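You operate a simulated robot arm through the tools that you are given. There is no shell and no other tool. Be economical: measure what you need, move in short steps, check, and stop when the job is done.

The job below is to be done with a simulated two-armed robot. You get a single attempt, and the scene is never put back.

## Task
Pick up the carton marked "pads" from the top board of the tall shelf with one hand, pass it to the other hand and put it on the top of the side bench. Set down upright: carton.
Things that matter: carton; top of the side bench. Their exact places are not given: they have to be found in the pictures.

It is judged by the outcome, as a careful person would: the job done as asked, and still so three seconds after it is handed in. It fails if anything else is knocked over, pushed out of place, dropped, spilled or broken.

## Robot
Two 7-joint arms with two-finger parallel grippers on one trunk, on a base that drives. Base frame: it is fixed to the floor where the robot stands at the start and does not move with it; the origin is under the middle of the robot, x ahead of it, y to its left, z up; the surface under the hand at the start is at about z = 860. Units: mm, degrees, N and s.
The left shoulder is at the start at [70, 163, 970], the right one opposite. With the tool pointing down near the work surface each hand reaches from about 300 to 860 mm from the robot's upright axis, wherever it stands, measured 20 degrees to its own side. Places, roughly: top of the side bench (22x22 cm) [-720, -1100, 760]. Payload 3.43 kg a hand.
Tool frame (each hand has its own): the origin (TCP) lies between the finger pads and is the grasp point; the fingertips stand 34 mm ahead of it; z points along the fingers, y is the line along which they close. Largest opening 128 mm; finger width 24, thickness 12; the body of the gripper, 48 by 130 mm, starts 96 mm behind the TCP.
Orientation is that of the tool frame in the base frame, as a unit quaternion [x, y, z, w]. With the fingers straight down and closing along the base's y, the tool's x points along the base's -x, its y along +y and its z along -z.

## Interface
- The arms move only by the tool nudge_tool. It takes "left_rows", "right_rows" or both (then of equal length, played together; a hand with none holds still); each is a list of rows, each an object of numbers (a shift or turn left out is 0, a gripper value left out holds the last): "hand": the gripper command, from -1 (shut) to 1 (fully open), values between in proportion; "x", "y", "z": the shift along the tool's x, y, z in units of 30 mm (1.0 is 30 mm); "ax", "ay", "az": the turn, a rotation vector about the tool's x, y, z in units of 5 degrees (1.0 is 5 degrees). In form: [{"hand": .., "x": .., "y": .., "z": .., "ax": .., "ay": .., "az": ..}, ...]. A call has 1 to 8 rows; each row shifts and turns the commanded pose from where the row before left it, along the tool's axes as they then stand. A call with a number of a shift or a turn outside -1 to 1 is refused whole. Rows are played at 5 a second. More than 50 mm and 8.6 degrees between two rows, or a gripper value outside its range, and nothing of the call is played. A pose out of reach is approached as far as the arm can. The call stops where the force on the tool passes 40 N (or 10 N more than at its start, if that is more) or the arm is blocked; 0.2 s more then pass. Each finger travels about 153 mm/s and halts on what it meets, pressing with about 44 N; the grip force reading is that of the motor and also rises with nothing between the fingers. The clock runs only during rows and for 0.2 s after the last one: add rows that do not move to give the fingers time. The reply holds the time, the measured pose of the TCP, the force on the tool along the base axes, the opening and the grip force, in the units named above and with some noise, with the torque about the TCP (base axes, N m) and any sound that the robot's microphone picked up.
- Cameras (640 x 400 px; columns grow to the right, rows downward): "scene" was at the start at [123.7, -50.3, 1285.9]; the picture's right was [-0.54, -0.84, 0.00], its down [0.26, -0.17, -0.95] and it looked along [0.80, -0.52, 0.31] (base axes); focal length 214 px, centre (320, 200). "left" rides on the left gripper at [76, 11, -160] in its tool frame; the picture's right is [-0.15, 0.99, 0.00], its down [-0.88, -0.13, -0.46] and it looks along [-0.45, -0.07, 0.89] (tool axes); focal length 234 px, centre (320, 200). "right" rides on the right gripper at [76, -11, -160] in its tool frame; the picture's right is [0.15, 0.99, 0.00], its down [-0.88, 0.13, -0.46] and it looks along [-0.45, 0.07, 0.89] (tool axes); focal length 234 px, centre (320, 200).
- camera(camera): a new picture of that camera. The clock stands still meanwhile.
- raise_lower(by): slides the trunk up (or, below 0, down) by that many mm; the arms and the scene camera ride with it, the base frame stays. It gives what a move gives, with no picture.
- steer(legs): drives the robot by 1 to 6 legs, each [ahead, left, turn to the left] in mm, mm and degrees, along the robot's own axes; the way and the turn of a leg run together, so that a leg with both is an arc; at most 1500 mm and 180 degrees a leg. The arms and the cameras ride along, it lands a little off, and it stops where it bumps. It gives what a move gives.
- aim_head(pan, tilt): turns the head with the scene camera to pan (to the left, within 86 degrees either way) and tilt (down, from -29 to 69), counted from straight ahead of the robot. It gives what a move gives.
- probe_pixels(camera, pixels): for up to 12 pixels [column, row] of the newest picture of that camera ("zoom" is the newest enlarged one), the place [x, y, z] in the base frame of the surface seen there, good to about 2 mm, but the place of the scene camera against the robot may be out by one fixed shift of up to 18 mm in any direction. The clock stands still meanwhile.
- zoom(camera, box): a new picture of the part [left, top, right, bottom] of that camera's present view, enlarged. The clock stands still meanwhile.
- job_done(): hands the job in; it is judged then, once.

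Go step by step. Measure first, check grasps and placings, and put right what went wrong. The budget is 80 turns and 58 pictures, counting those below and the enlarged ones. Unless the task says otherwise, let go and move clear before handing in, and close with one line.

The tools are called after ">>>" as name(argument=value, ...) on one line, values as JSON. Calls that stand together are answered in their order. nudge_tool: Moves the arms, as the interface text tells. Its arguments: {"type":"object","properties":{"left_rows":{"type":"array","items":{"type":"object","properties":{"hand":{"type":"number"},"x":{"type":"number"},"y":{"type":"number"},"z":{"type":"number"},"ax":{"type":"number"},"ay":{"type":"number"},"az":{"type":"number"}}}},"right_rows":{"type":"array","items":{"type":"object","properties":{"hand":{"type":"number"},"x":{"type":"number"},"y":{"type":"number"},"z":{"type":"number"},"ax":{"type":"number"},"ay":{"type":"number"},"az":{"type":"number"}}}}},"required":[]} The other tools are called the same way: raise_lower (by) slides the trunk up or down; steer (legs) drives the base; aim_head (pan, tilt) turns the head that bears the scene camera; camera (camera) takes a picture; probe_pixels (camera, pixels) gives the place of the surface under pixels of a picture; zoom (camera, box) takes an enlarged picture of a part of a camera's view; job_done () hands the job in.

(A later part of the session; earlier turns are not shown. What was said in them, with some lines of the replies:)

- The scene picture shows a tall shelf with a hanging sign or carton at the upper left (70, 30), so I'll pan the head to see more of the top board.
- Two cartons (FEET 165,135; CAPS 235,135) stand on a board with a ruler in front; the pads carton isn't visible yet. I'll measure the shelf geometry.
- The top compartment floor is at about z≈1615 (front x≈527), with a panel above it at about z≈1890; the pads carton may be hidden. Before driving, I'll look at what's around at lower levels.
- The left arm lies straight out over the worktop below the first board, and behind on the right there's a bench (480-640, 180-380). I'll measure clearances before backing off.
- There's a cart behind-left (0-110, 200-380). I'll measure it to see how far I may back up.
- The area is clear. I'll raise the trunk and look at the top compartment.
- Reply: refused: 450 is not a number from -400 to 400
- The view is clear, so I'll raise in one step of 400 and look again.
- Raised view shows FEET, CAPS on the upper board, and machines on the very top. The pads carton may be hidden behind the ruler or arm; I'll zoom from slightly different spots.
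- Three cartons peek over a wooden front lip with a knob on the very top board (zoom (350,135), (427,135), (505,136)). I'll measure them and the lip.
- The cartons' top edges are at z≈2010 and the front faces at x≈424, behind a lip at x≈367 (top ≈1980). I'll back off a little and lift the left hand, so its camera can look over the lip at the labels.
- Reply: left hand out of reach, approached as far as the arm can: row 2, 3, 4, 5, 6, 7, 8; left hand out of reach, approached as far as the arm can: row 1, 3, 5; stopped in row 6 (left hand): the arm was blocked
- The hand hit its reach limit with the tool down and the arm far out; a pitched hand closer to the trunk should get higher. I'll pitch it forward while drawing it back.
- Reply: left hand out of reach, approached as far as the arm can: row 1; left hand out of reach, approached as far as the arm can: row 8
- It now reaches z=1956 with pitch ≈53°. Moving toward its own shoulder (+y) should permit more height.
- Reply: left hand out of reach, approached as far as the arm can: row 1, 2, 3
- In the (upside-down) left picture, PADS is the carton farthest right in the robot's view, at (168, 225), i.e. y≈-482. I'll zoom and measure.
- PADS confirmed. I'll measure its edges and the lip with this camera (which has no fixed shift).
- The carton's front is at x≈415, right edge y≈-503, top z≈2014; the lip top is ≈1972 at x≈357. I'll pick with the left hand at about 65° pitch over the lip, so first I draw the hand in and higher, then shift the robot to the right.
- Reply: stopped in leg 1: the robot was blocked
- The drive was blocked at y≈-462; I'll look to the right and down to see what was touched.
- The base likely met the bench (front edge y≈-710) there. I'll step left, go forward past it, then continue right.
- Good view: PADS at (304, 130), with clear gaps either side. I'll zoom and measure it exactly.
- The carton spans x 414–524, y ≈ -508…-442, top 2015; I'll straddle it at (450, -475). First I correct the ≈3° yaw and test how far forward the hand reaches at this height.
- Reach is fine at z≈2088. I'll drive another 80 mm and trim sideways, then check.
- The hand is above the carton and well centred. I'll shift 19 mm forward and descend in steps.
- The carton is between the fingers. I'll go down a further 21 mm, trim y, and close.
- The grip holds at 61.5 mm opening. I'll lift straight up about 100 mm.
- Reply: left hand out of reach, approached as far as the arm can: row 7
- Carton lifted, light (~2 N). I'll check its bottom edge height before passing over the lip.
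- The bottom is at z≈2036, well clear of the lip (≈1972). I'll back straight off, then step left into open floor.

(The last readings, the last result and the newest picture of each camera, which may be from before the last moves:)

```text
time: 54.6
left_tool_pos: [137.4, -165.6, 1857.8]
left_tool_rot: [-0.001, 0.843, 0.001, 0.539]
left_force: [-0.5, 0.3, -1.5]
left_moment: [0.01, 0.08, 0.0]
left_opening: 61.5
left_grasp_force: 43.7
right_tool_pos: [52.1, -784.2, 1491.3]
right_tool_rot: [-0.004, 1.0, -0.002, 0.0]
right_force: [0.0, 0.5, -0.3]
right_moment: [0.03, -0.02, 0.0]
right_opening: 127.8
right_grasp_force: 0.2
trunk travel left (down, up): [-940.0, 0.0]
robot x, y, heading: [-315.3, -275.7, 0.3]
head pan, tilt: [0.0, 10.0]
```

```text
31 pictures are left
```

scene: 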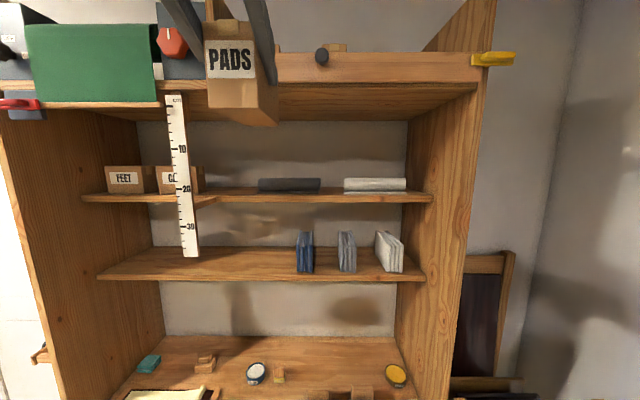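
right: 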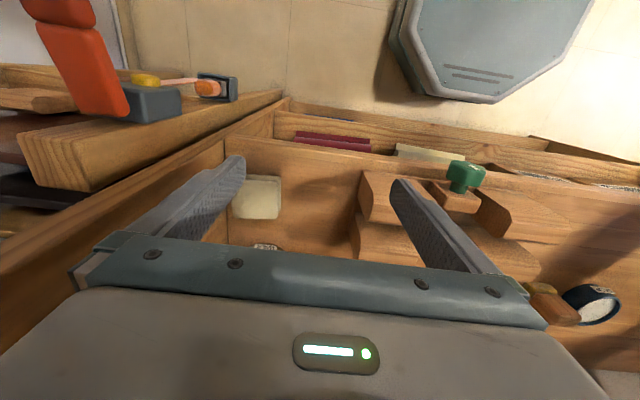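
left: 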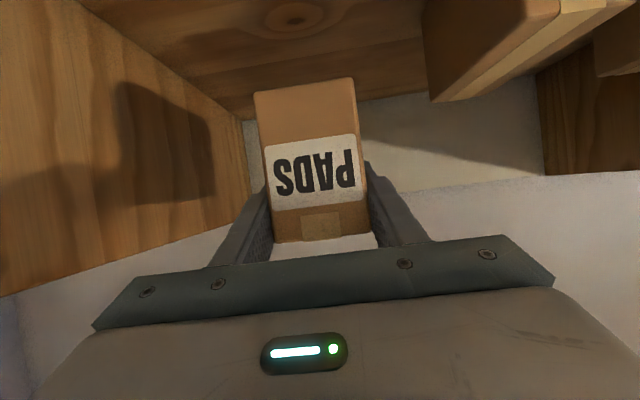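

Holding well. I'll lower the left hand and bring it towards mid-front; then the right hand, pointing down, can take the rear half of the carton from above.

>>> nudge_tool(left_rows=[{"x": 0.87, "z": 0.405, "y": -0.44}, {"x": 0.87, "z": 0.405, "y": -0.44}, {"x": 0.87, "z": 0.405, "y": -0.44}, {"x": 0.87, "z": 0.405, "y": -0.44}, {"x": 0.87, "z": 0.405, "y": -0.44}, {"x": 0.87, "z": 0.405, "y": -0.44}, {"x": 0.87, "z": 0.405, "y": -0.44}, {"x": 0.87, "z": 0.405, "y": -0.44}])

>>> nudge_tool(left_rows=[{"x": 0.87, "z": 0.405, "y": -0.44}, {"x": 0.87, "z": 0.405, "y": -0.44}, {"x": 0.87, "z": 0.405, "y": -0.44}, {"x": 0.87, "z": 0.405, "y": -0.44}, {"x": 0.87, "z": 0.405, "y": -0.44}, {"x": 0.87, "z": 0.405, "y": -0.44}, {"x": 0.87, "z": 0.405, "y": -0.44}, {"x": 0.87, "z": 0.405, "y": -0.44}])

>>> aim_head(pan=-15, tilt=45)

>>> camera(camera="scene")

```text
time: 56.4
left_tool_pos: [139.3, -273.0, 1625.9]
left_tool_rot: [-0.001, 0.843, 0.002, 0.538]
left_force: [-0.3, -0.1, -2.9]
left_moment: [0.0, 0.06, 0.01]
left_opening: 61.7
left_grasp_force: 43.8
right_tool_pos: [53.4, -785.3, 1489.9]
right_tool_rot: [-0.004, 1.0, -0.001, 0.001]
right_force: [-0.1, -0.7, -0.5]
right_moment: [0.02, -0.01, 0.01]
right_opening: 128.1
right_grasp_force: 0.1
trunk travel left (down, up): [-940.0, 0.0]
robot x, y, heading: [-317.2, -269.6, 0.4]
head pan, tilt: [0.0, 10.0]
```

```text
time: 58.2
left_tool_pos: [141.3, -379.5, 1397.4]
left_tool_rot: [-0.001, 0.843, 0.001, 0.539]
left_force: [1.3, 0.0, -3.0]
left_moment: [0.03, 0.07, 0.04]
left_opening: 61.3
left_grasp_force: 44.1
right_tool_pos: [53.8, -786.1, 1491.5]
right_tool_rot: [-0.003, 1.0, 0.0, 0.001]
right_force: [-0.3, -0.7, -0.2]
right_moment: [0.03, 0.0, 0.0]
right_opening: 128.1
right_grasp_force: 0.0
trunk travel left (down, up): [-940.0, 0.0]
robot x, y, heading: [-315.6, -274.1, 0.3]
head pan, tilt: [0.0, 10.0]
```

```text
time: 59.2
left_tool_pos: [139.9, -376.5, 1396.6]
left_tool_rot: [-0.002, 0.842, 0.001, 0.54]
left_force: [0.0, 0.3, -2.7]
left_moment: [0.01, 0.08, -0.02]
left_opening: 61.5
left_grasp_force: 44.1
right_tool_pos: [51.8, -785.6, 1492.3]
right_tool_rot: [-0.003, 1.0, -0.002, 0.001]
right_force: [1.1, 0.2, 0.0]
right_moment: [-0.04, 0.03, 0.0]
right_opening: 127.9
right_grasp_force: 0.2
trunk travel left (down, up): [-940.0, 0.0]
robot x, y, heading: [-315.8, -270.4, 0.6]
head pan, tilt: [-15.0, 45.0]
```

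```text
30 pictures are left
```

scene: 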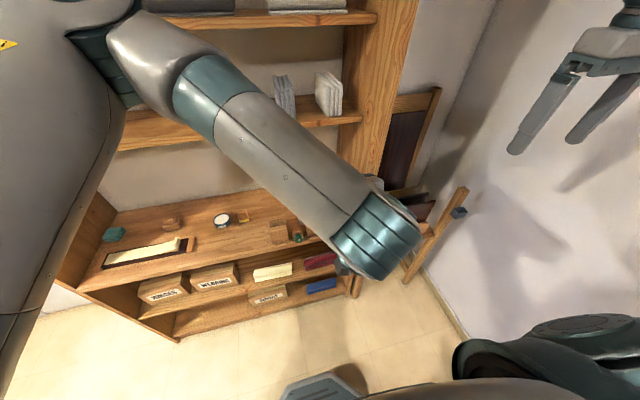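

The left forearm blocks the head's view of the carton; I'll measure where that arm runs before bringing the right hand in.

>>> probe_pixels(camera="scene", pixels=[[380, 240], [360, 270], [405, 215], [290, 170], [220, 100], [170, 60], [110, 60], [60, 150]])

>>> camera(camera="right")

>>> camera(camera="left")

```text
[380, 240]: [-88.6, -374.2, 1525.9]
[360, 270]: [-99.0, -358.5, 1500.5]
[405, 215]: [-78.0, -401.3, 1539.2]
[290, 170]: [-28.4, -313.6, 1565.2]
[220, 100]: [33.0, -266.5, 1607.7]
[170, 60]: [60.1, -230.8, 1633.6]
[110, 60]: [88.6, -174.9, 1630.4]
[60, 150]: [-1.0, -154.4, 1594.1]
```

```text
29 pictures are left
```

right: 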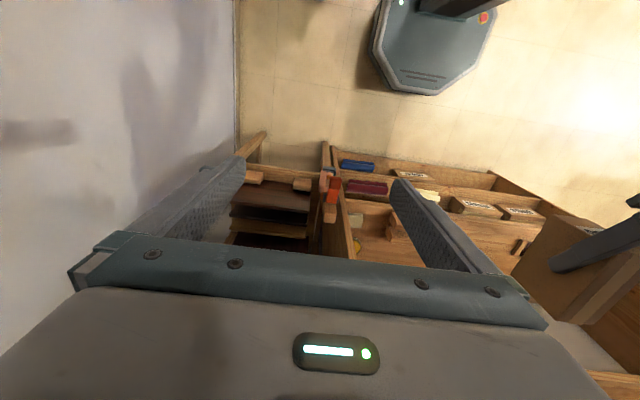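

```text
28 pictures are left
```

left: 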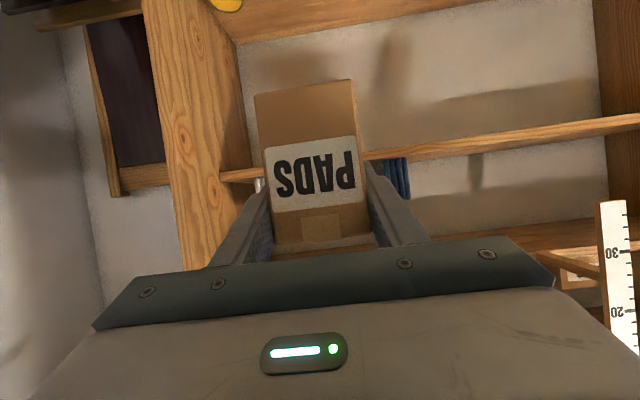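

The left elbow sits at about (90,-175,1630) and the wrist at (-88,-374,1520), so the space above the carton's rear (x≈197, y≈-376) is free. I'll bring the right hand forward, up slightly, and across.

>>> nudge_tool(right_rows=[{"x": -0.6, "y": 0.9, "z": -0.15}, {"x": -0.6, "y": 0.9, "z": -0.15}, {"x": -0.6, "y": 0.9, "z": -0.15}, {"x": -0.6, "y": 0.9, "z": -0.15}, {"x": -0.6, "y": 0.9, "z": -0.15}, {"x": -0.6, "y": 0.9, "z": -0.15}, {"x": -0.6, "y": 0.9, "z": -0.15}, {"x": -0.6, "y": 0.9, "z": -0.15}])

>>> camera(camera="right")

>>> camera(camera="scene")

```text
time: 61.0
left_tool_pos: [143.0, -375.8, 1397.2]
left_tool_rot: [-0.001, 0.843, 0.0, 0.538]
left_force: [0.6, -0.6, -2.7]
left_moment: [-0.02, 0.06, 0.0]
left_opening: 61.7
left_grasp_force: 43.8
right_tool_pos: [197.6, -568.0, 1524.0]
right_tool_rot: [-0.002, 1.0, -0.002, 0.001]
right_force: [-0.9, -0.5, 0.3]
right_moment: [-0.02, 0.03, 0.01]
right_opening: 127.7
right_grasp_force: 0.0
trunk travel left (down, up): [-940.0, 0.0]
robot x, y, heading: [-315.5, -273.5, 0.4]
head pan, tilt: [-15.0, 45.0]
```

```text
27 pictures are left
```

right: 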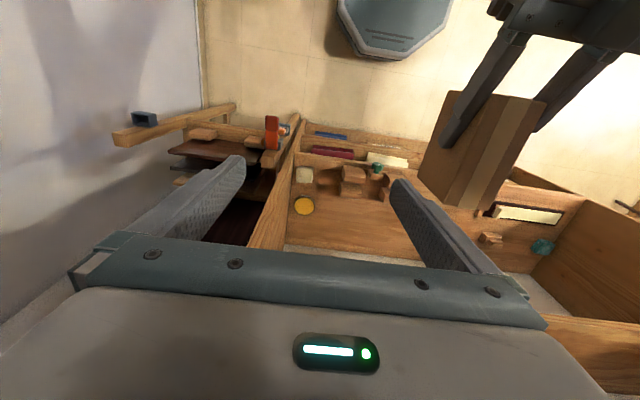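

```text
26 pictures are left
```

scene: 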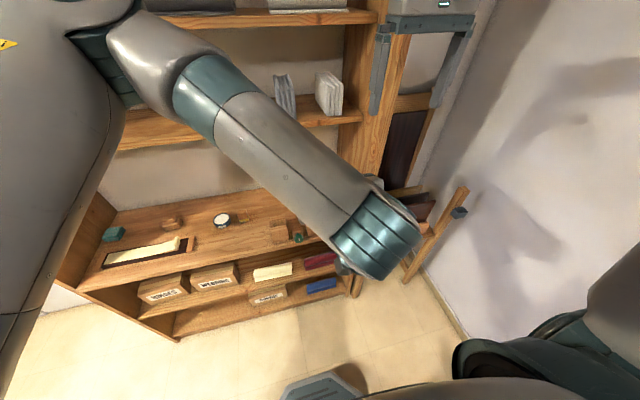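

The right camera shows the carton (420-545, 90-215) clearly. I'll measure it before descending.

>>> probe_pixels(camera="right", pixels=[[455, 95], [540, 102], [500, 205], [460, 200], [425, 165], [480, 150], [440, 120], [450, 140], [510, 60], [515, 150]])

```text
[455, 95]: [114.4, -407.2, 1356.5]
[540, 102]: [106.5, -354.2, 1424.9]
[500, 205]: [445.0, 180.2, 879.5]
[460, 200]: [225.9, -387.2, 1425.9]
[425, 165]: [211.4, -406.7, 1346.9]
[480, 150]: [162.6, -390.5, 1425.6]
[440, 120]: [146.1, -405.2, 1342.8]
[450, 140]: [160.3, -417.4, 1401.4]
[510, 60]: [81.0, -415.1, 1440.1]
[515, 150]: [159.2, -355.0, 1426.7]
```

Carton top z≈1426, right side y≈-407, rear x≈218. I'll move across to y≈-374 at the present height, then check.

>>> nudge_tool(right_rows=[{"y": 0.925}, {"y": 0.925}, {"y": 0.925}, {"y": 0.925}, {"y": 0.925}, {"y": 0.925}, {"y": 0.9, "x": -0.1}, {"x": 0}])

>>> camera(camera="right")

```text
time: 62.8
left_tool_pos: [141.7, -377.3, 1396.9]
left_tool_rot: [0.0, 0.843, 0.0, 0.538]
left_force: [-0.8, -0.1, -2.7]
left_moment: [0.04, 0.12, 0.01]
left_opening: 61.8
left_grasp_force: 44.2
right_tool_pos: [191.2, -411.7, 1515.3]
right_tool_rot: [-0.003, 1.0, 0.0, 0.001]
right_force: [0.1, 0.1, 0.4]
right_moment: [0.01, 0.02, -0.01]
right_opening: 127.9
right_grasp_force: 0.1
right hand out of reach, approached as far as the arm can: row 6, 7
trunk travel left (down, up): [-940.0, 0.0]
robot x, y, heading: [-311.9, -271.5, 0.6]
head pan, tilt: [-15.0, 45.0]
```

```text
25 pictures are left
```

right: 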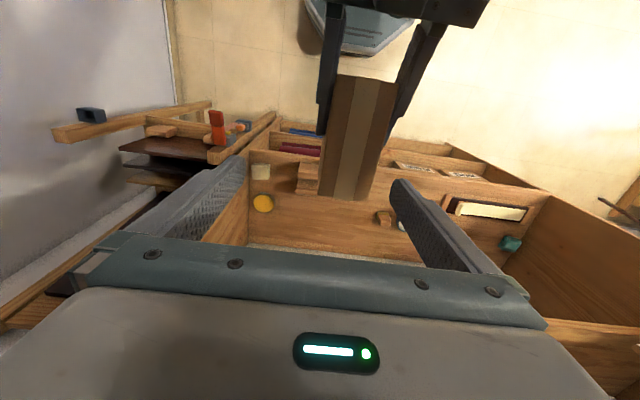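

The right hand ran out of reach at y≈-412, so I'll bring the carton 37 mm to it with the left hand instead (and 12 mm back).

>>> nudge_tool(left_rows=[{"y": -0.4, "z": -0.12, "x": 0.06}, {"y": -0.4, "z": -0.12, "x": 0.06}, {"y": -0.4, "z": -0.12, "x": 0.06}, {"x": 0}])

>>> camera(camera="right")

```text
time: 63.8
left_tool_pos: [128.6, -414.4, 1397.6]
left_tool_rot: [-0.001, 0.842, 0.001, 0.539]
left_force: [0.6, -1.3, -1.7]
left_moment: [0.0, 0.05, 0.0]
left_opening: 61.5
left_grasp_force: 44.4
right_tool_pos: [188.4, -411.4, 1516.4]
right_tool_rot: [-0.002, 1.0, 0.0, 0.002]
right_force: [0.0, -0.7, 0.9]
right_moment: [0.02, -0.03, 0.04]
right_opening: 127.9
right_grasp_force: 0.0
trunk travel left (down, up): [-940.0, 0.0]
robot x, y, heading: [-312.4, -274.5, 0.3]
head pan, tilt: [-15.0, 45.0]
```

```text
24 pictures are left
```

right: 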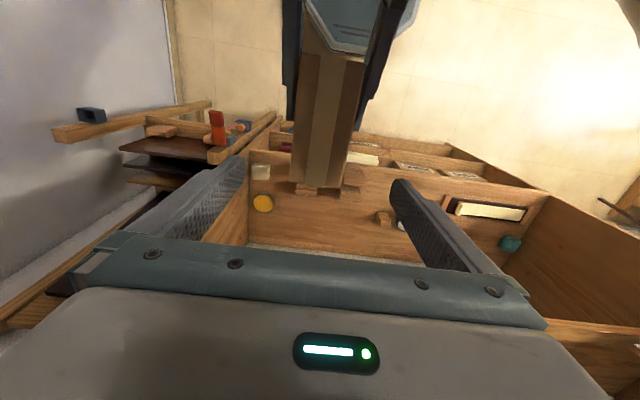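

Right commanded pose still points at y≈-374, so I'll first take that surplus back, then descend part way and check.

>>> nudge_tool(right_rows=[{"y": -0.9, "x": 0.4}, {"y": -0.35}, {"z": 0.5}, {"z": 0.5}, {"x": 0}])

>>> camera(camera="right")

```text
time: 65.0
left_tool_pos: [127.1, -415.1, 1398.2]
left_tool_rot: [0.0, 0.842, 0.001, 0.539]
left_force: [-0.3, -0.6, -3.1]
left_moment: [0.0, 0.07, 0.01]
left_opening: 61.7
left_grasp_force: 43.3
right_tool_pos: [177.9, -450.1, 1489.1]
right_tool_rot: [-0.003, 1.0, 0.0, 0.002]
right_force: [-0.3, 0.1, -0.5]
right_moment: [0.03, 0.0, 0.01]
right_opening: 128.2
right_grasp_force: 0.0
trunk travel left (down, up): [-940.0, 0.0]
robot x, y, heading: [-315.2, -276.4, 0.3]
head pan, tilt: [-15.0, 45.0]
```

```text
23 pictures are left
```

right: 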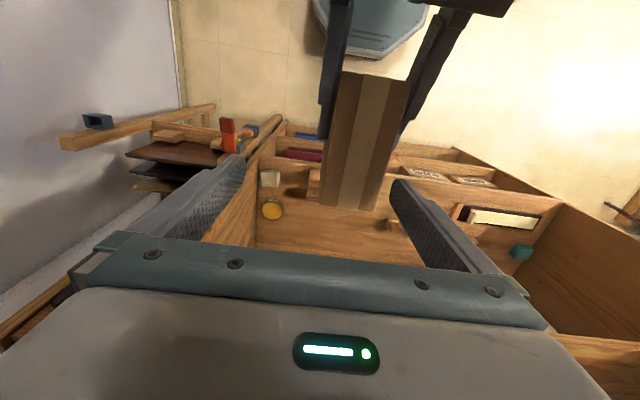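

The command had been reset, so I'll move back +36 mm in y and +7 mm forward, then check.

>>> nudge_tool(right_rows=[{"y": 0.6, "x": -0.12}, {"y": 0.6, "x": -0.12}, {"x": 0}])

>>> camera(camera="right")

```text
time: 65.8
left_tool_pos: [129.2, -414.7, 1396.2]
left_tool_rot: [0.0, 0.842, 0.001, 0.539]
left_force: [-0.9, 0.5, -1.8]
left_moment: [0.03, 0.07, 0.03]
left_opening: 61.7
left_grasp_force: 43.6
right_tool_pos: [185.7, -412.1, 1487.7]
right_tool_rot: [-0.003, 1.0, -0.001, 0.0]
right_force: [-0.7, -0.7, -0.1]
right_moment: [0.05, 0.02, -0.02]
right_opening: 128.0
right_grasp_force: 0.0
trunk travel left (down, up): [-940.0, 0.0]
robot x, y, heading: [-314.7, -276.2, 0.5]
head pan, tilt: [-15.0, 45.0]
```

```text
22 pictures are left
```

right: 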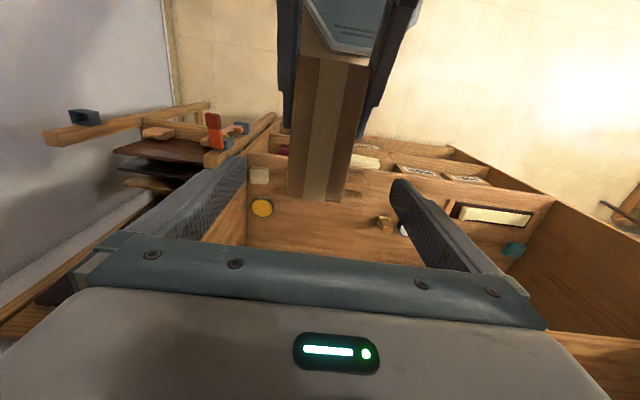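

Centred now (carton ≈ 322, finger midpoint ≈ 319). I'll descend 74 mm in small steps.

>>> nudge_tool(right_rows=[{"z": 0.6}, {"z": 0.6}, {"z": 0.6}, {"z": 0.65}, {"x": 0}])

>>> camera(camera="right")

```text
time: 67.0
left_tool_pos: [128.0, -413.4, 1396.6]
left_tool_rot: [-0.001, 0.842, 0.001, 0.539]
left_force: [0.0, -0.3, -3.1]
left_moment: [-0.01, 0.06, -0.01]
left_opening: 61.4
left_grasp_force: 44.3
right_tool_pos: [186.8, -413.4, 1413.7]
right_tool_rot: [-0.004, 1.0, -0.001, 0.001]
right_force: [0.2, -0.2, 0.5]
right_moment: [0.03, -0.04, 0.0]
right_opening: 128.0
right_grasp_force: 0.0
trunk travel left (down, up): [-940.0, 0.0]
robot x, y, heading: [-310.4, -273.1, 0.4]
head pan, tilt: [-15.0, 45.0]
```

```text
21 pictures are left
```

right: 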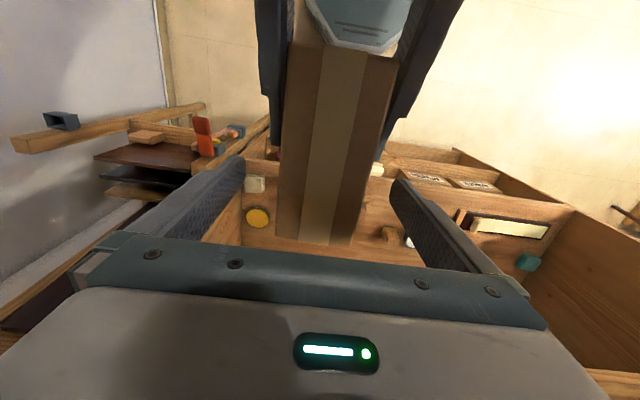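

The carton's rear sits between the right fingers. I'll close the right hand gently in place and check grip.

>>> nudge_tool(right_rows=[{"hand": -1}, {"x": 0}, {"x": 0}, {"x": 0}])

>>> camera(camera="right")

```text
time: 68.0
left_tool_pos: [126.4, -412.9, 1396.4]
left_tool_rot: [-0.001, 0.842, 0.0, 0.539]
left_force: [-1.2, -1.6, -0.5]
left_moment: [-0.23, 0.03, 0.08]
left_opening: 61.8
left_grasp_force: 44.0
right_tool_pos: [184.9, -412.3, 1413.9]
right_tool_rot: [-0.003, 1.0, -0.001, 0.001]
right_force: [-0.1, 2.9, 0.0]
right_moment: [0.25, -0.08, -0.19]
right_opening: 61.6
right_grasp_force: 43.8
trunk travel left (down, up): [-940.0, 0.0]
robot x, y, heading: [-312.8, -276.0, 0.5]
head pan, tilt: [-15.0, 45.0]
```

```text
20 pictures are left
```

right: 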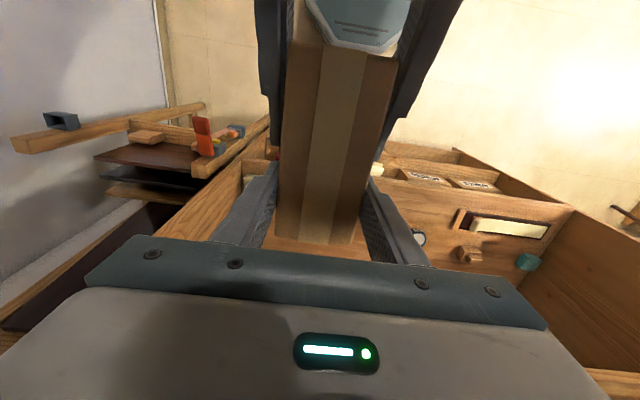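

Both hands grip the carton. Now the left hand opens, then rises up and back off the carton.

>>> nudge_tool(left_rows=[{"hand": 1}, {"x": 0}, {"x": 0}, {"x": -0.42, "z": -0.68}, {"x": -0.42, "z": -0.68}, {"x": -0.42, "z": -0.68}, {"x": 0}])

>>> camera(camera="right")

>>> camera(camera="left")

```text
time: 69.6
left_tool_pos: [89.1, -412.9, 1458.3]
left_tool_rot: [-0.001, 0.843, 0.002, 0.538]
left_force: [0.1, 1.1, -0.7]
left_moment: [0.02, 0.0, 0.01]
left_opening: 128.2
left_grasp_force: 0.0
right_tool_pos: [185.8, -413.0, 1413.2]
right_tool_rot: [-0.004, 1.0, -0.002, 0.001]
right_force: [0.4, -0.3, 0.1]
right_moment: [-0.02, -0.05, 0.01]
right_opening: 61.7
right_grasp_force: 43.8
trunk travel left (down, up): [-940.0, 0.0]
robot x, y, heading: [-312.6, -272.7, 0.6]
head pan, tilt: [-15.0, 45.0]
```

```text
19 pictures are left
```

right: 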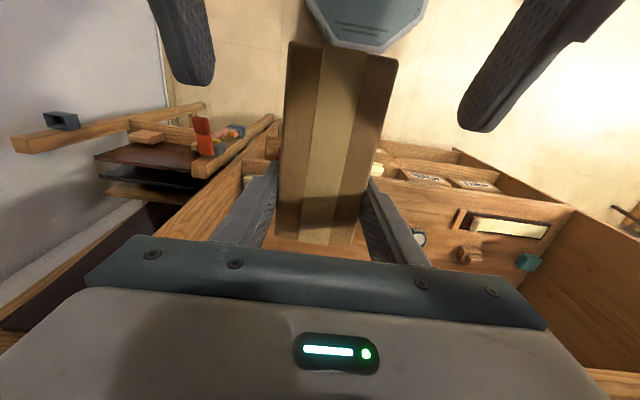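

```text
18 pictures are left
```

left: 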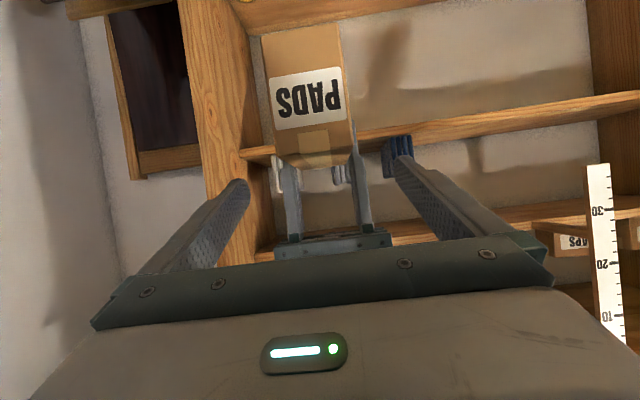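

Handover done: the right hand holds it alone, level. I'll lift the left hand a little more and swing it away to the left.

>>> nudge_tool(left_rows=[{"x": -0.42, "z": -0.7}, {"y": 1, "z": -0.3}, {"y": 1}, {"y": 1}, {"y": 1}, {"y": 1}, {"y": 1}, {"y": 1}])

>>> nudge_tool(right_rows=[{"z": -0.8, "y": -0.5}, {"z": -0.8, "y": -0.8, "x": 0.5}, {"y": -0.9, "x": 0.7}, {"y": -0.9, "x": 0.7}, {"y": -0.9, "x": 0.7}])

>>> aim_head(pan=-86, tilt=35)

>>> camera(camera="scene")

```text
time: 71.4
left_tool_pos: [95.1, -268.6, 1520.0]
left_tool_rot: [0.0, 0.843, 0.0, 0.538]
left_force: [0.6, 0.1, -0.7]
left_moment: [0.01, -0.02, -0.02]
left_opening: 127.9
left_grasp_force: 0.2
left hand out of reach, approached as far as the arm can: row 5, 6, 7, 8
right_tool_pos: [185.7, -411.5, 1413.1]
right_tool_rot: [-0.004, 1.0, -0.002, 0.001]
right_force: [-0.4, 0.3, 0.1]
right_moment: [-0.04, -0.07, -0.01]
right_opening: 61.8
right_grasp_force: 43.8
trunk travel left (down, up): [-940.0, 0.0]
robot x, y, heading: [-313.6, -272.6, 0.5]
head pan, tilt: [-15.0, 45.0]
```

```text
time: 72.6
left_tool_pos: [92.1, -270.1, 1520.5]
left_tool_rot: [-0.001, 0.842, 0.002, 0.539]
left_force: [-0.5, -0.3, 0.0]
left_moment: [0.02, 0.0, -0.02]
left_opening: 127.9
left_grasp_force: 0.0
right_tool_pos: [105.3, -534.2, 1464.9]
right_tool_rot: [-0.004, 1.0, -0.001, 0.002]
right_force: [0.3, -0.4, -2.8]
right_moment: [0.01, -0.1, -0.01]
right_opening: 61.8
right_grasp_force: 43.6
trunk travel left (down, up): [-940.0, 0.0]
robot x, y, heading: [-315.4, -274.7, 0.5]
head pan, tilt: [-15.0, 45.0]
```

```text
time: 74.1
left_tool_pos: [95.9, -269.7, 1519.4]
left_tool_rot: [-0.001, 0.843, 0.001, 0.538]
left_force: [0.9, 0.0, 0.1]
left_moment: [0.0, 0.03, 0.02]
left_opening: 128.0
left_grasp_force: 0.2
right_tool_pos: [108.5, -533.0, 1462.2]
right_tool_rot: [-0.003, 1.0, -0.002, 0.001]
right_force: [0.4, 0.9, -2.4]
right_moment: [-0.04, -0.08, -0.03]
right_opening: 61.7
right_grasp_force: 44.0
trunk travel left (down, up): [-940.0, 0.0]
robot x, y, heading: [-313.2, -276.5, 0.5]
head pan, tilt: [-85.9, 35.0]
```

```text
17 pictures are left
```

scene: 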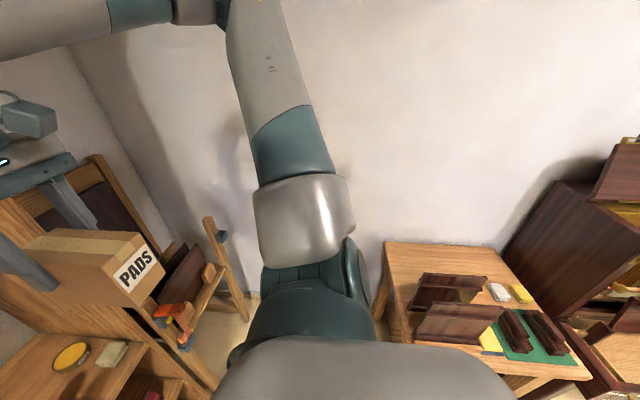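

The carton is held well upright. The bench top is at (390-590, 240-400) with its far-left part empty; I'll measure it and the things on it.

>>> zoom(camera="scene", box=[370, 220, 610, 400])

>>> probe_pixels(camera="scene", pixels=[[388, 245], [480, 252], [410, 260], [450, 260], [485, 282], [425, 275], [450, 310], [495, 308], [440, 303], [520, 315], [498, 290], [385, 330]])

```text
2.22 times, centred on (490, 310) of scene
```

zoom: 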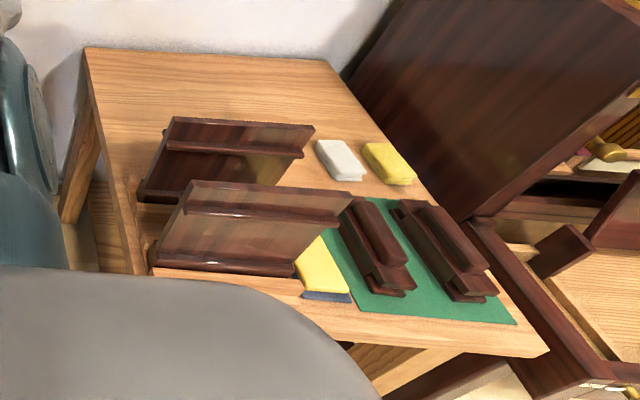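

```text
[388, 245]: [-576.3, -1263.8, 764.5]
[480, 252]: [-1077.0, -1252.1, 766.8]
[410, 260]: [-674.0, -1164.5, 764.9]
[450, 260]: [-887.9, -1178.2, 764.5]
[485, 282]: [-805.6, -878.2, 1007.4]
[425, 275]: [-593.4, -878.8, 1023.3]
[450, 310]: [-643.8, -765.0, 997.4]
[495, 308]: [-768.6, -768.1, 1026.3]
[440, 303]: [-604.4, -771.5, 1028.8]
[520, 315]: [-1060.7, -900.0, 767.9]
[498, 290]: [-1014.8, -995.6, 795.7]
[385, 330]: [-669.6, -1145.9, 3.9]
```

The bench top is z≈765 (x -565…-1085, y -712…-1262); racks stand at y > -900, so around (-720, -1095) it's free. I'll turn right 90° here, then drive along the bench's left side so the right hand comes over the free area.

>>> steer(legs=[[0, 0, -90], [0, 85, 0], [250, 0, 0]])

>>> nudge_tool(right_rows=[{"y": -0.95, "x": 0.3}, {"y": -0.95, "x": 0.3}, {"y": -0.95, "x": 0.3}, {"y": -0.95, "x": 0.3}, {"y": -0.95, "x": 0.3}, {"y": -0.95, "x": 0.3}, {"y": -0.95, "x": 0.3}, {"y": -0.95, "x": 0.3}])

>>> aim_head(pan=-45, tilt=50)

>>> camera(camera="scene")

```text
time: 80.4
left_tool_pos: [-211.6, -928.4, 1520.6]
left_tool_rot: [0.59, 0.601, -0.376, 0.386]
left_force: [-0.1, 1.3, 0.0]
left_moment: [0.0, -0.03, 0.02]
left_opening: 128.1
left_grasp_force: 0.1
right_tool_pos: [-474.5, -946.4, 1464.8]
right_tool_rot: [0.698, 0.716, -0.003, 0.001]
right_force: [0.3, 0.8, -2.3]
right_moment: [-0.05, -0.02, 0.02]
right_opening: 61.7
right_grasp_force: 43.8
trunk travel left (down, up): [-940.0, 0.0]
robot x, y, heading: [-220.5, -526.4, -88.7]
head pan, tilt: [-85.9, 35.0]
```

```text
time: 82.2
left_tool_pos: [-211.3, -931.7, 1519.0]
left_tool_rot: [0.59, 0.601, -0.377, 0.385]
left_force: [-0.4, -1.2, 0.6]
left_moment: [0.01, -0.01, 0.05]
left_opening: 127.9
left_grasp_force: 0.0
right_tool_pos: [-703.7, -884.4, 1465.2]
right_tool_rot: [0.698, 0.716, -0.001, 0.001]
right_force: [-0.1, -0.1, -2.6]
right_moment: [-0.09, -0.02, 0.01]
right_opening: 61.9
right_grasp_force: 44.7
trunk travel left (down, up): [-940.0, 0.0]
robot x, y, heading: [-218.2, -524.6, -88.7]
head pan, tilt: [-85.9, 35.0]
```

```text
time: 83.2
left_tool_pos: [-208.9, -933.1, 1517.6]
left_tool_rot: [0.59, 0.602, -0.376, 0.385]
left_force: [-0.5, 0.2, 0.1]
left_moment: [-0.01, -0.01, 0.0]
left_opening: 128.3
left_grasp_force: 0.0
right_tool_pos: [-700.9, -887.0, 1466.1]
right_tool_rot: [0.698, 0.716, -0.001, -0.001]
right_force: [0.8, 0.4, -2.1]
right_moment: [-0.09, 0.0, 0.01]
right_opening: 61.8
right_grasp_force: 43.6
trunk travel left (down, up): [-940.0, 0.0]
robot x, y, heading: [-224.3, -524.4, -88.7]
head pan, tilt: [-45.0, 50.0]
```

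```text
15 pictures are left
```

scene: 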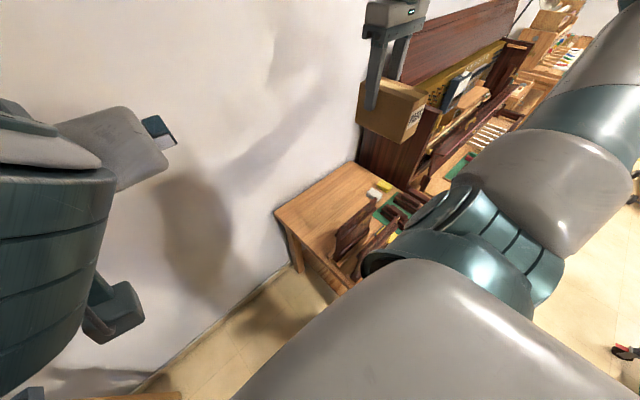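

The right hand is now at (-701, -887); 235 mm ahead brings it over the free area. Then I'll lower the arm 200 mm relative to the shoulder.

>>> steer(legs=[[232, 0, 0]])

>>> nudge_tool(right_rows=[{"z": 0.85}, {"z": 0.85}, {"z": 0.85}, {"z": 0.85}, {"z": 0.85}, {"z": 0.85}, {"z": 0.85}, {"z": 0.85}])

>>> camera(camera="scene")

>>> camera(camera="right")

```text
time: 85.0
left_tool_pos: [-204.5, -1159.3, 1521.2]
left_tool_rot: [0.59, 0.6, -0.378, 0.386]
left_force: [0.3, -0.1, 0.3]
left_moment: [-0.01, 0.02, -0.02]
left_opening: 127.8
left_grasp_force: 0.0
right_tool_pos: [-696.6, -1111.0, 1467.0]
right_tool_rot: [0.699, 0.715, -0.004, 0.001]
right_force: [0.1, 0.5, -1.3]
right_moment: [-0.11, 0.03, -0.02]
right_opening: 62.0
right_grasp_force: 44.5
trunk travel left (down, up): [-940.0, 0.0]
robot x, y, heading: [-212.6, -752.1, -88.8]
head pan, tilt: [-45.0, 50.0]
```

```text
time: 86.8
left_tool_pos: [-205.0, -1164.1, 1518.9]
left_tool_rot: [0.59, 0.602, -0.376, 0.386]
left_force: [0.4, -1.0, -1.0]
left_moment: [-0.04, 0.01, 0.03]
left_opening: 128.0
left_grasp_force: 0.0
right_tool_pos: [-696.6, -1116.2, 1260.1]
right_tool_rot: [0.698, 0.716, -0.001, 0.0]
right_force: [-0.6, 0.2, -2.4]
right_moment: [-0.08, -0.01, 0.04]
right_opening: 61.6
right_grasp_force: 44.2
trunk travel left (down, up): [-940.0, 0.0]
robot x, y, heading: [-213.5, -753.3, -88.6]
head pan, tilt: [-45.0, 50.0]
```

```text
14 pictures are left
```

scene: 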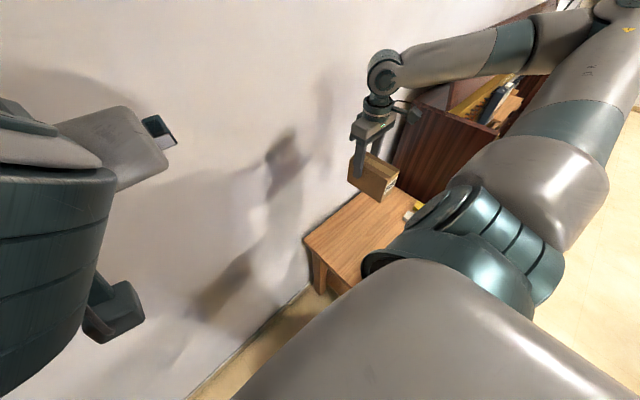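

```text
13 pictures are left
```

right: 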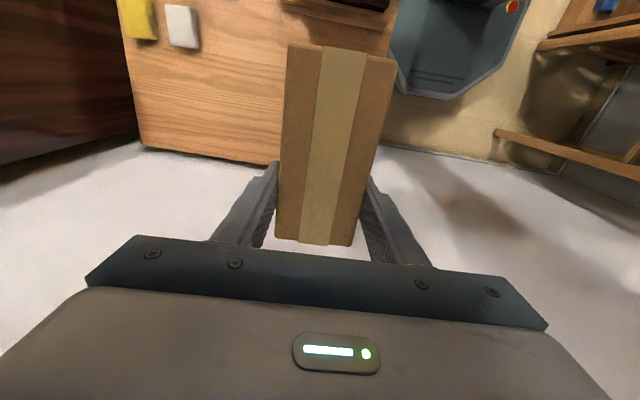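

Carton is above the empty bench area. Before lowering the trunk, I'll measure the elbow and the brown cabinet and the racks under the arm.

>>> probe_pixels(camera="scene", pixels=[[612, 12], [560, 35], [500, 50], [385, 75], [590, 80], [580, 130], [440, 130], [520, 20], [500, 110], [545, 70]])

>>> probe_pixels(camera="right", pixels=[[230, 120], [200, 150], [182, 30], [340, 5], [290, 5], [60, 150], [130, 80], [330, 60], [325, 235]])

```text
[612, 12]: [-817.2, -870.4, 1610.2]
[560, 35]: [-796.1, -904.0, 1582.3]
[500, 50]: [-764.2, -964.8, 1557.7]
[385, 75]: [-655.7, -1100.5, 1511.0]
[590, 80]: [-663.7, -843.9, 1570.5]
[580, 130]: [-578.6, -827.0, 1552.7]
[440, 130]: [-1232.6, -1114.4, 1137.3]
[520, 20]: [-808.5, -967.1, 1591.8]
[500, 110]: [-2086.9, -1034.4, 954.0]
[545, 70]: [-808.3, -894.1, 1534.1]
```

```text
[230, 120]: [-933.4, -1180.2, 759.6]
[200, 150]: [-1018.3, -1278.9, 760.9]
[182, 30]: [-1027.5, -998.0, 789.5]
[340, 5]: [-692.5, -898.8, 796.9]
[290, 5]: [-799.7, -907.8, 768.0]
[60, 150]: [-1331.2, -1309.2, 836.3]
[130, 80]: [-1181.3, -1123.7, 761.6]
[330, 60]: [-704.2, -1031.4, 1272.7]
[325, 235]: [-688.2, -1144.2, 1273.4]
```

Lowering by trunk alone would bring the upper arm onto the racks (tops ≈1028), so I'll keep the trunk high and lower with the arm, shifting 22 mm toward x=-720.

>>> nudge_tool(right_rows=[{"y": -0.38, "z": 0.9}, {"y": -0.38, "z": 0.9}, {"z": 0.95}, {"z": 0.95}, {"z": 0.95}, {"z": 0.95}, {"z": 0.95}, {"z": 0.95}])

>>> camera(camera="scene")

```text
time: 88.6
left_tool_pos: [-204.4, -1164.8, 1519.3]
left_tool_rot: [0.591, 0.601, -0.376, 0.385]
left_force: [-0.8, -0.5, -0.5]
left_moment: [0.0, -0.03, 0.02]
left_opening: 127.7
left_grasp_force: 0.0
right_tool_pos: [-719.7, -1120.3, 1035.6]
right_tool_rot: [0.699, 0.715, -0.001, 0.0]
right_force: [-0.3, 0.9, -1.7]
right_moment: [-0.08, 0.01, -0.02]
right_opening: 61.6
right_grasp_force: 43.9
trunk travel left (down, up): [-940.0, 0.0]
robot x, y, heading: [-214.6, -754.8, -88.7]
head pan, tilt: [-45.0, 50.0]
```

```text
12 pictures are left
```

scene: 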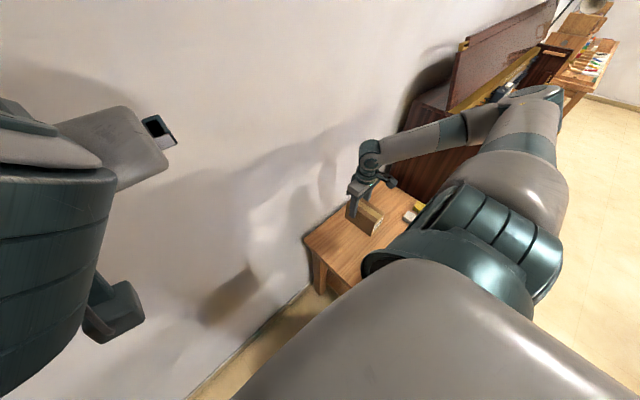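

Fine so far; 195 mm remain. I'll check the elbow and upper arm heights over the racks.

>>> probe_pixels(camera="scene", pixels=[[545, 95], [515, 105], [440, 140], [525, 150], [490, 190], [450, 215], [375, 150], [478, 130], [372, 218]])

```text
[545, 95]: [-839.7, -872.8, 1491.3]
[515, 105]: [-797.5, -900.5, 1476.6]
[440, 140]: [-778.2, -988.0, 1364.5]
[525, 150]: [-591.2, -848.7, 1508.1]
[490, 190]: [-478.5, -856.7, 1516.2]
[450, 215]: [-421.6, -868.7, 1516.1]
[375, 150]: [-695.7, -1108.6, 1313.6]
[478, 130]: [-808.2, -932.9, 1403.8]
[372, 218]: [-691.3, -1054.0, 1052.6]
```

Upper arm underside is ≈1360, so a trunk drop of 170 mm leaves ample clearance over the racks. I'll do that, then the last bit with the arm.

>>> raise_lower(by=-165)

>>> camera(camera="right")

>>> zoom(camera="scene", box=[280, 80, 520, 230])

```text
time: 90.5
left_tool_pos: [-204.9, -1163.4, 1354.2]
left_tool_rot: [0.59, 0.602, -0.376, 0.385]
left_force: [-0.3, -0.2, 0.1]
left_moment: [-0.01, 0.03, 0.0]
left_opening: 127.9
left_grasp_force: 0.0
right_tool_pos: [-718.6, -1119.3, 871.3]
right_tool_rot: [0.699, 0.715, -0.002, 0.0]
right_force: [-0.6, 0.5, -1.3]
right_moment: [-0.08, -0.01, 0.03]
right_opening: 62.0
right_grasp_force: 43.8
trunk travel left (down, up): [-775.0, 165.0]
robot x, y, heading: [-216.6, -755.0, -88.8]
head pan, tilt: [-45.0, 50.0]
```

```text
11 pictures are left
```

right: 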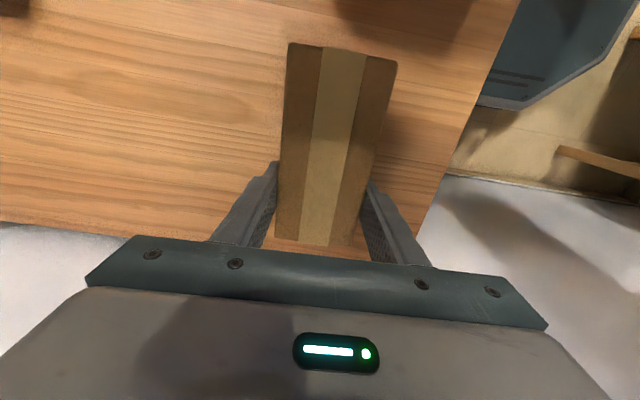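

```text
2.67 times, centred on (400, 155) of scene
```

zoom: 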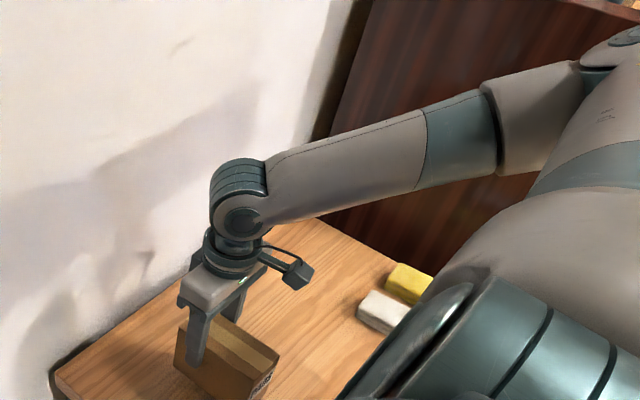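

About 30 mm to go, with nothing nearby. I'll descend in small steps until the force shows contact.

>>> nudge_tool(right_rows=[{"z": 0.3}, {"z": 0.3}, {"z": 0.15}, {"x": 0}])

>>> nudge_tool(right_rows=[{"z": 0.12}, {"x": 0}])

>>> nudge_tool(right_rows=[{"z": 0.12}, {"x": 0}])

```text
time: 91.5
left_tool_pos: [-204.3, -1163.8, 1354.1]
left_tool_rot: [0.59, 0.601, -0.377, 0.385]
left_force: [0.4, 0.6, 0.5]
left_moment: [0.0, 0.01, 0.0]
left_opening: 128.0
left_grasp_force: 0.1
right_tool_pos: [-717.9, -1120.0, 849.6]
right_tool_rot: [0.698, 0.716, -0.001, 0.0]
right_force: [-0.7, -0.6, -1.5]
right_moment: [-0.05, -0.01, 0.0]
right_opening: 61.6
right_grasp_force: 43.7
trunk travel left (down, up): [-775.0, 165.0]
robot x, y, heading: [-211.2, -753.6, -88.7]
head pan, tilt: [-45.0, 50.0]
```

```text
time: 92.1
left_tool_pos: [-204.7, -1163.4, 1353.9]
left_tool_rot: [0.59, 0.601, -0.377, 0.385]
left_force: [0.7, 0.3, -0.6]
left_moment: [0.01, 0.03, 0.01]
left_opening: 128.0
left_grasp_force: 0.1
right_tool_pos: [-718.6, -1118.9, 845.5]
right_tool_rot: [0.698, 0.716, -0.001, 0.0]
right_force: [0.2, -0.4, -2.4]
right_moment: [-0.04, -0.03, 0.0]
right_opening: 61.8
right_grasp_force: 43.7
trunk travel left (down, up): [-775.0, 165.0]
robot x, y, heading: [-209.6, -754.6, -88.6]
head pan, tilt: [-45.0, 50.0]
```

```text
time: 92.7
left_tool_pos: [-205.2, -1163.1, 1353.7]
left_tool_rot: [0.59, 0.602, -0.376, 0.385]
left_force: [0.4, -0.7, 0.0]
left_moment: [-0.01, 0.03, 0.01]
left_opening: 128.1
left_grasp_force: 0.0
right_tool_pos: [-717.3, -1118.7, 843.5]
right_tool_rot: [0.698, 0.716, -0.003, 0.0]
right_force: [0.3, 0.7, -0.8]
right_moment: [0.14, -0.04, 0.0]
right_opening: 61.6
right_grasp_force: 44.6
trunk travel left (down, up): [-775.0, 165.0]
robot x, y, heading: [-215.2, -755.8, -88.7]
head pan, tilt: [-45.0, 50.0]
```

Force z has dropped and a moment (0.14 N m) has appeared, so the carton's edge is starting to touch. I'll take a few more 2 mm steps to seat it.

>>> nudge_tool(right_rows=[{"z": 0.06}, {"x": 0}])

>>> nudge_tool(right_rows=[{"z": 0.05}, {"x": 0}])

>>> camera(camera="right")

```text
time: 93.3
left_tool_pos: [-202.7, -1162.2, 1354.6]
left_tool_rot: [0.59, 0.602, -0.377, 0.385]
left_force: [0.3, -0.3, -0.8]
left_moment: [0.02, -0.02, -0.02]
left_opening: 128.2
left_grasp_force: 0.0
right_tool_pos: [-718.8, -1119.1, 842.4]
right_tool_rot: [0.699, 0.715, -0.004, -0.001]
right_force: [-1.7, 0.1, 16.4]
right_moment: [1.34, -0.42, 0.02]
right_opening: 61.8
right_grasp_force: 44.2
trunk travel left (down, up): [-775.0, 165.0]
robot x, y, heading: [-215.9, -751.8, -88.6]
head pan, tilt: [-45.0, 50.0]
```

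```text
time: 93.9
left_tool_pos: [-201.3, -1161.5, 1355.2]
left_tool_rot: [0.589, 0.601, -0.378, 0.385]
left_force: [0.1, -0.6, 0.3]
left_moment: [-0.01, 0.03, 0.0]
left_opening: 127.8
left_grasp_force: 0.1
right_tool_pos: [-718.6, -1119.2, 843.2]
right_tool_rot: [0.699, 0.715, -0.005, 0.0]
right_force: [-6.1, -0.8, 34.2]
right_moment: [0.54, -0.58, 0.12]
right_opening: 61.6
right_grasp_force: 43.9
trunk travel left (down, up): [-775.0, 165.0]
robot x, y, heading: [-219.7, -753.3, -88.5]
head pan, tilt: [-45.0, 50.0]
```

```text
9 pictures are left
```

right: 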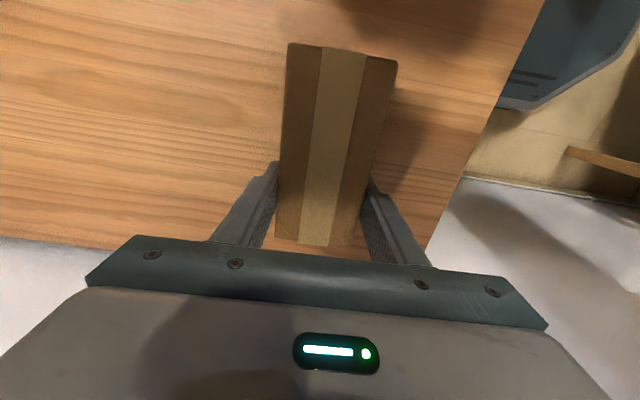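

It is firmly seated (34 N). I'll ease up 3 mm, open, and rise straight up clear.

>>> nudge_tool(right_rows=[{"z": -0.08}, {"x": 0}])

>>> nudge_tool(right_rows=[{"hand": -0.4}, {"hand": 0.3}, {"hand": 1}, {"x": 0}, {"z": -0.3}, {"z": -0.7}, {"z": -1}, {"z": -1}])

>>> camera(camera="right")

```text
time: 94.5
left_tool_pos: [-203.0, -1164.8, 1354.5]
left_tool_rot: [0.591, 0.601, -0.378, 0.384]
left_force: [0.5, -0.9, 0.0]
left_moment: [0.0, 0.03, 0.03]
left_opening: 128.0
left_grasp_force: 0.0
right_tool_pos: [-719.2, -1119.8, 841.9]
right_tool_rot: [0.698, 0.716, -0.003, -0.001]
right_force: [-4.6, -5.1, 15.0]
right_moment: [-1.18, -0.01, -0.31]
right_opening: 61.6
right_grasp_force: 44.3
trunk travel left (down, up): [-775.0, 165.0]
robot x, y, heading: [-215.5, -753.5, -88.5]
head pan, tilt: [-45.0, 50.0]
```

```text
time: 96.3
left_tool_pos: [-203.6, -1163.4, 1353.7]
left_tool_rot: [0.591, 0.602, -0.376, 0.384]
left_force: [0.6, 0.9, -0.5]
left_moment: [-0.02, 0.0, -0.04]
left_opening: 127.9
left_grasp_force: 0.1
right_tool_pos: [-717.6, -1119.4, 933.2]
right_tool_rot: [0.699, 0.715, -0.003, 0.0]
right_force: [0.3, -0.3, 0.5]
right_moment: [0.03, 0.01, 0.03]
right_opening: 128.0
right_grasp_force: 0.0
trunk travel left (down, up): [-775.0, 165.0]
robot x, y, heading: [-215.6, -751.7, -88.6]
head pan, tilt: [-45.0, 50.0]
```

```text
8 pictures are left
```

right: 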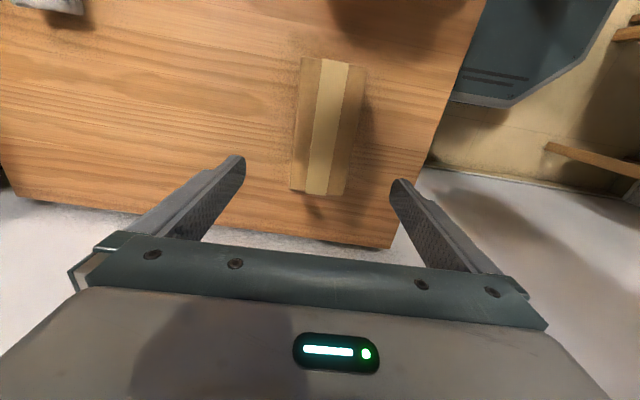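

The carton stands alone on the bench. I'll check its location and levelness, and raise the hand further.

>>> probe_pixels(camera="right", pixels=[[312, 62], [360, 72], [300, 185], [338, 190], [330, 125], [250, 100], [400, 235]])

>>> nudge_tool(right_rows=[{"z": -1}, {"z": -1}, {"z": -1}, {"z": -1}, {"z": -1}])

>>> camera(camera="scene")

>>> camera(camera="right")

```text
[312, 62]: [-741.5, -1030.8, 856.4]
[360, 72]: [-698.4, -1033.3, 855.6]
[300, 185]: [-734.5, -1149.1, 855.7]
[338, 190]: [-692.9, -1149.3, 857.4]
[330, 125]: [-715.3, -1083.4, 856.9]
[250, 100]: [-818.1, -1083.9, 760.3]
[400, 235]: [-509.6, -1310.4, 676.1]
```

```text
time: 97.5
left_tool_pos: [-202.8, -1163.3, 1354.0]
left_tool_rot: [0.59, 0.601, -0.377, 0.385]
left_force: [0.1, 0.9, -0.2]
left_moment: [0.02, -0.01, -0.04]
left_opening: 127.9
left_grasp_force: 0.1
right_tool_pos: [-716.9, -1117.9, 1081.9]
right_tool_rot: [0.699, 0.716, -0.003, 0.0]
right_force: [-0.1, 0.7, -1.0]
right_moment: [0.02, 0.0, 0.03]
right_opening: 127.9
right_grasp_force: 0.1
trunk travel left (down, up): [-775.0, 165.0]
robot x, y, heading: [-214.5, -754.3, -88.6]
head pan, tilt: [-45.0, 50.0]
```

```text
7 pictures are left
```

scene: 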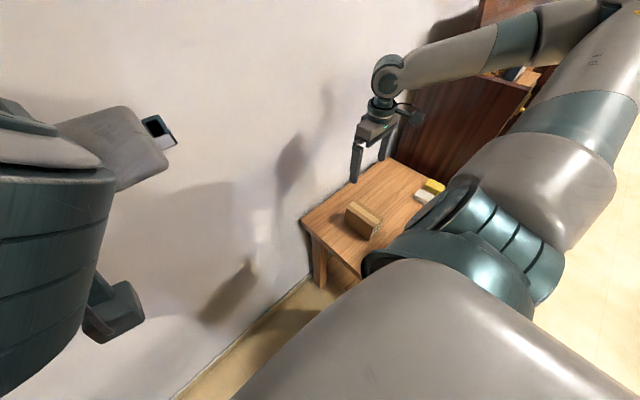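

```text
6 pictures are left
```

right: 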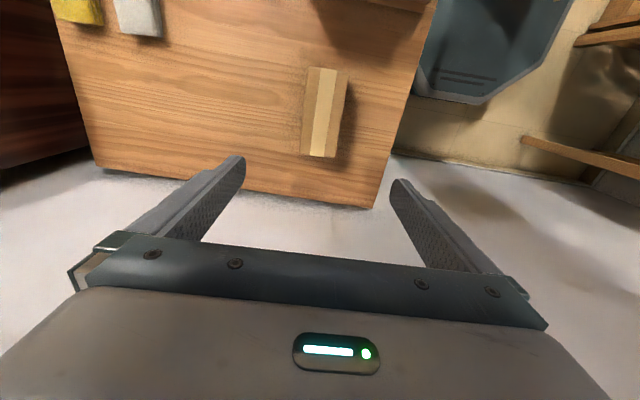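

The carton stands level and upright (top z≈856 at all four corners) at about (-717, -1090) on the bench. Both hands are clear and nothing else looks disturbed, so I'm handing in.

>>> job_done()

```text
The job is handed in.
```

The "pads" carton was picked from the top board with the left hand and passed to the right hand. It now stands upright and level on the side bench at about (-717, -1090), with both hands clear. The base was blocked once while driving sideways, probably against the bench, and later pictures showed nothing disturbed.
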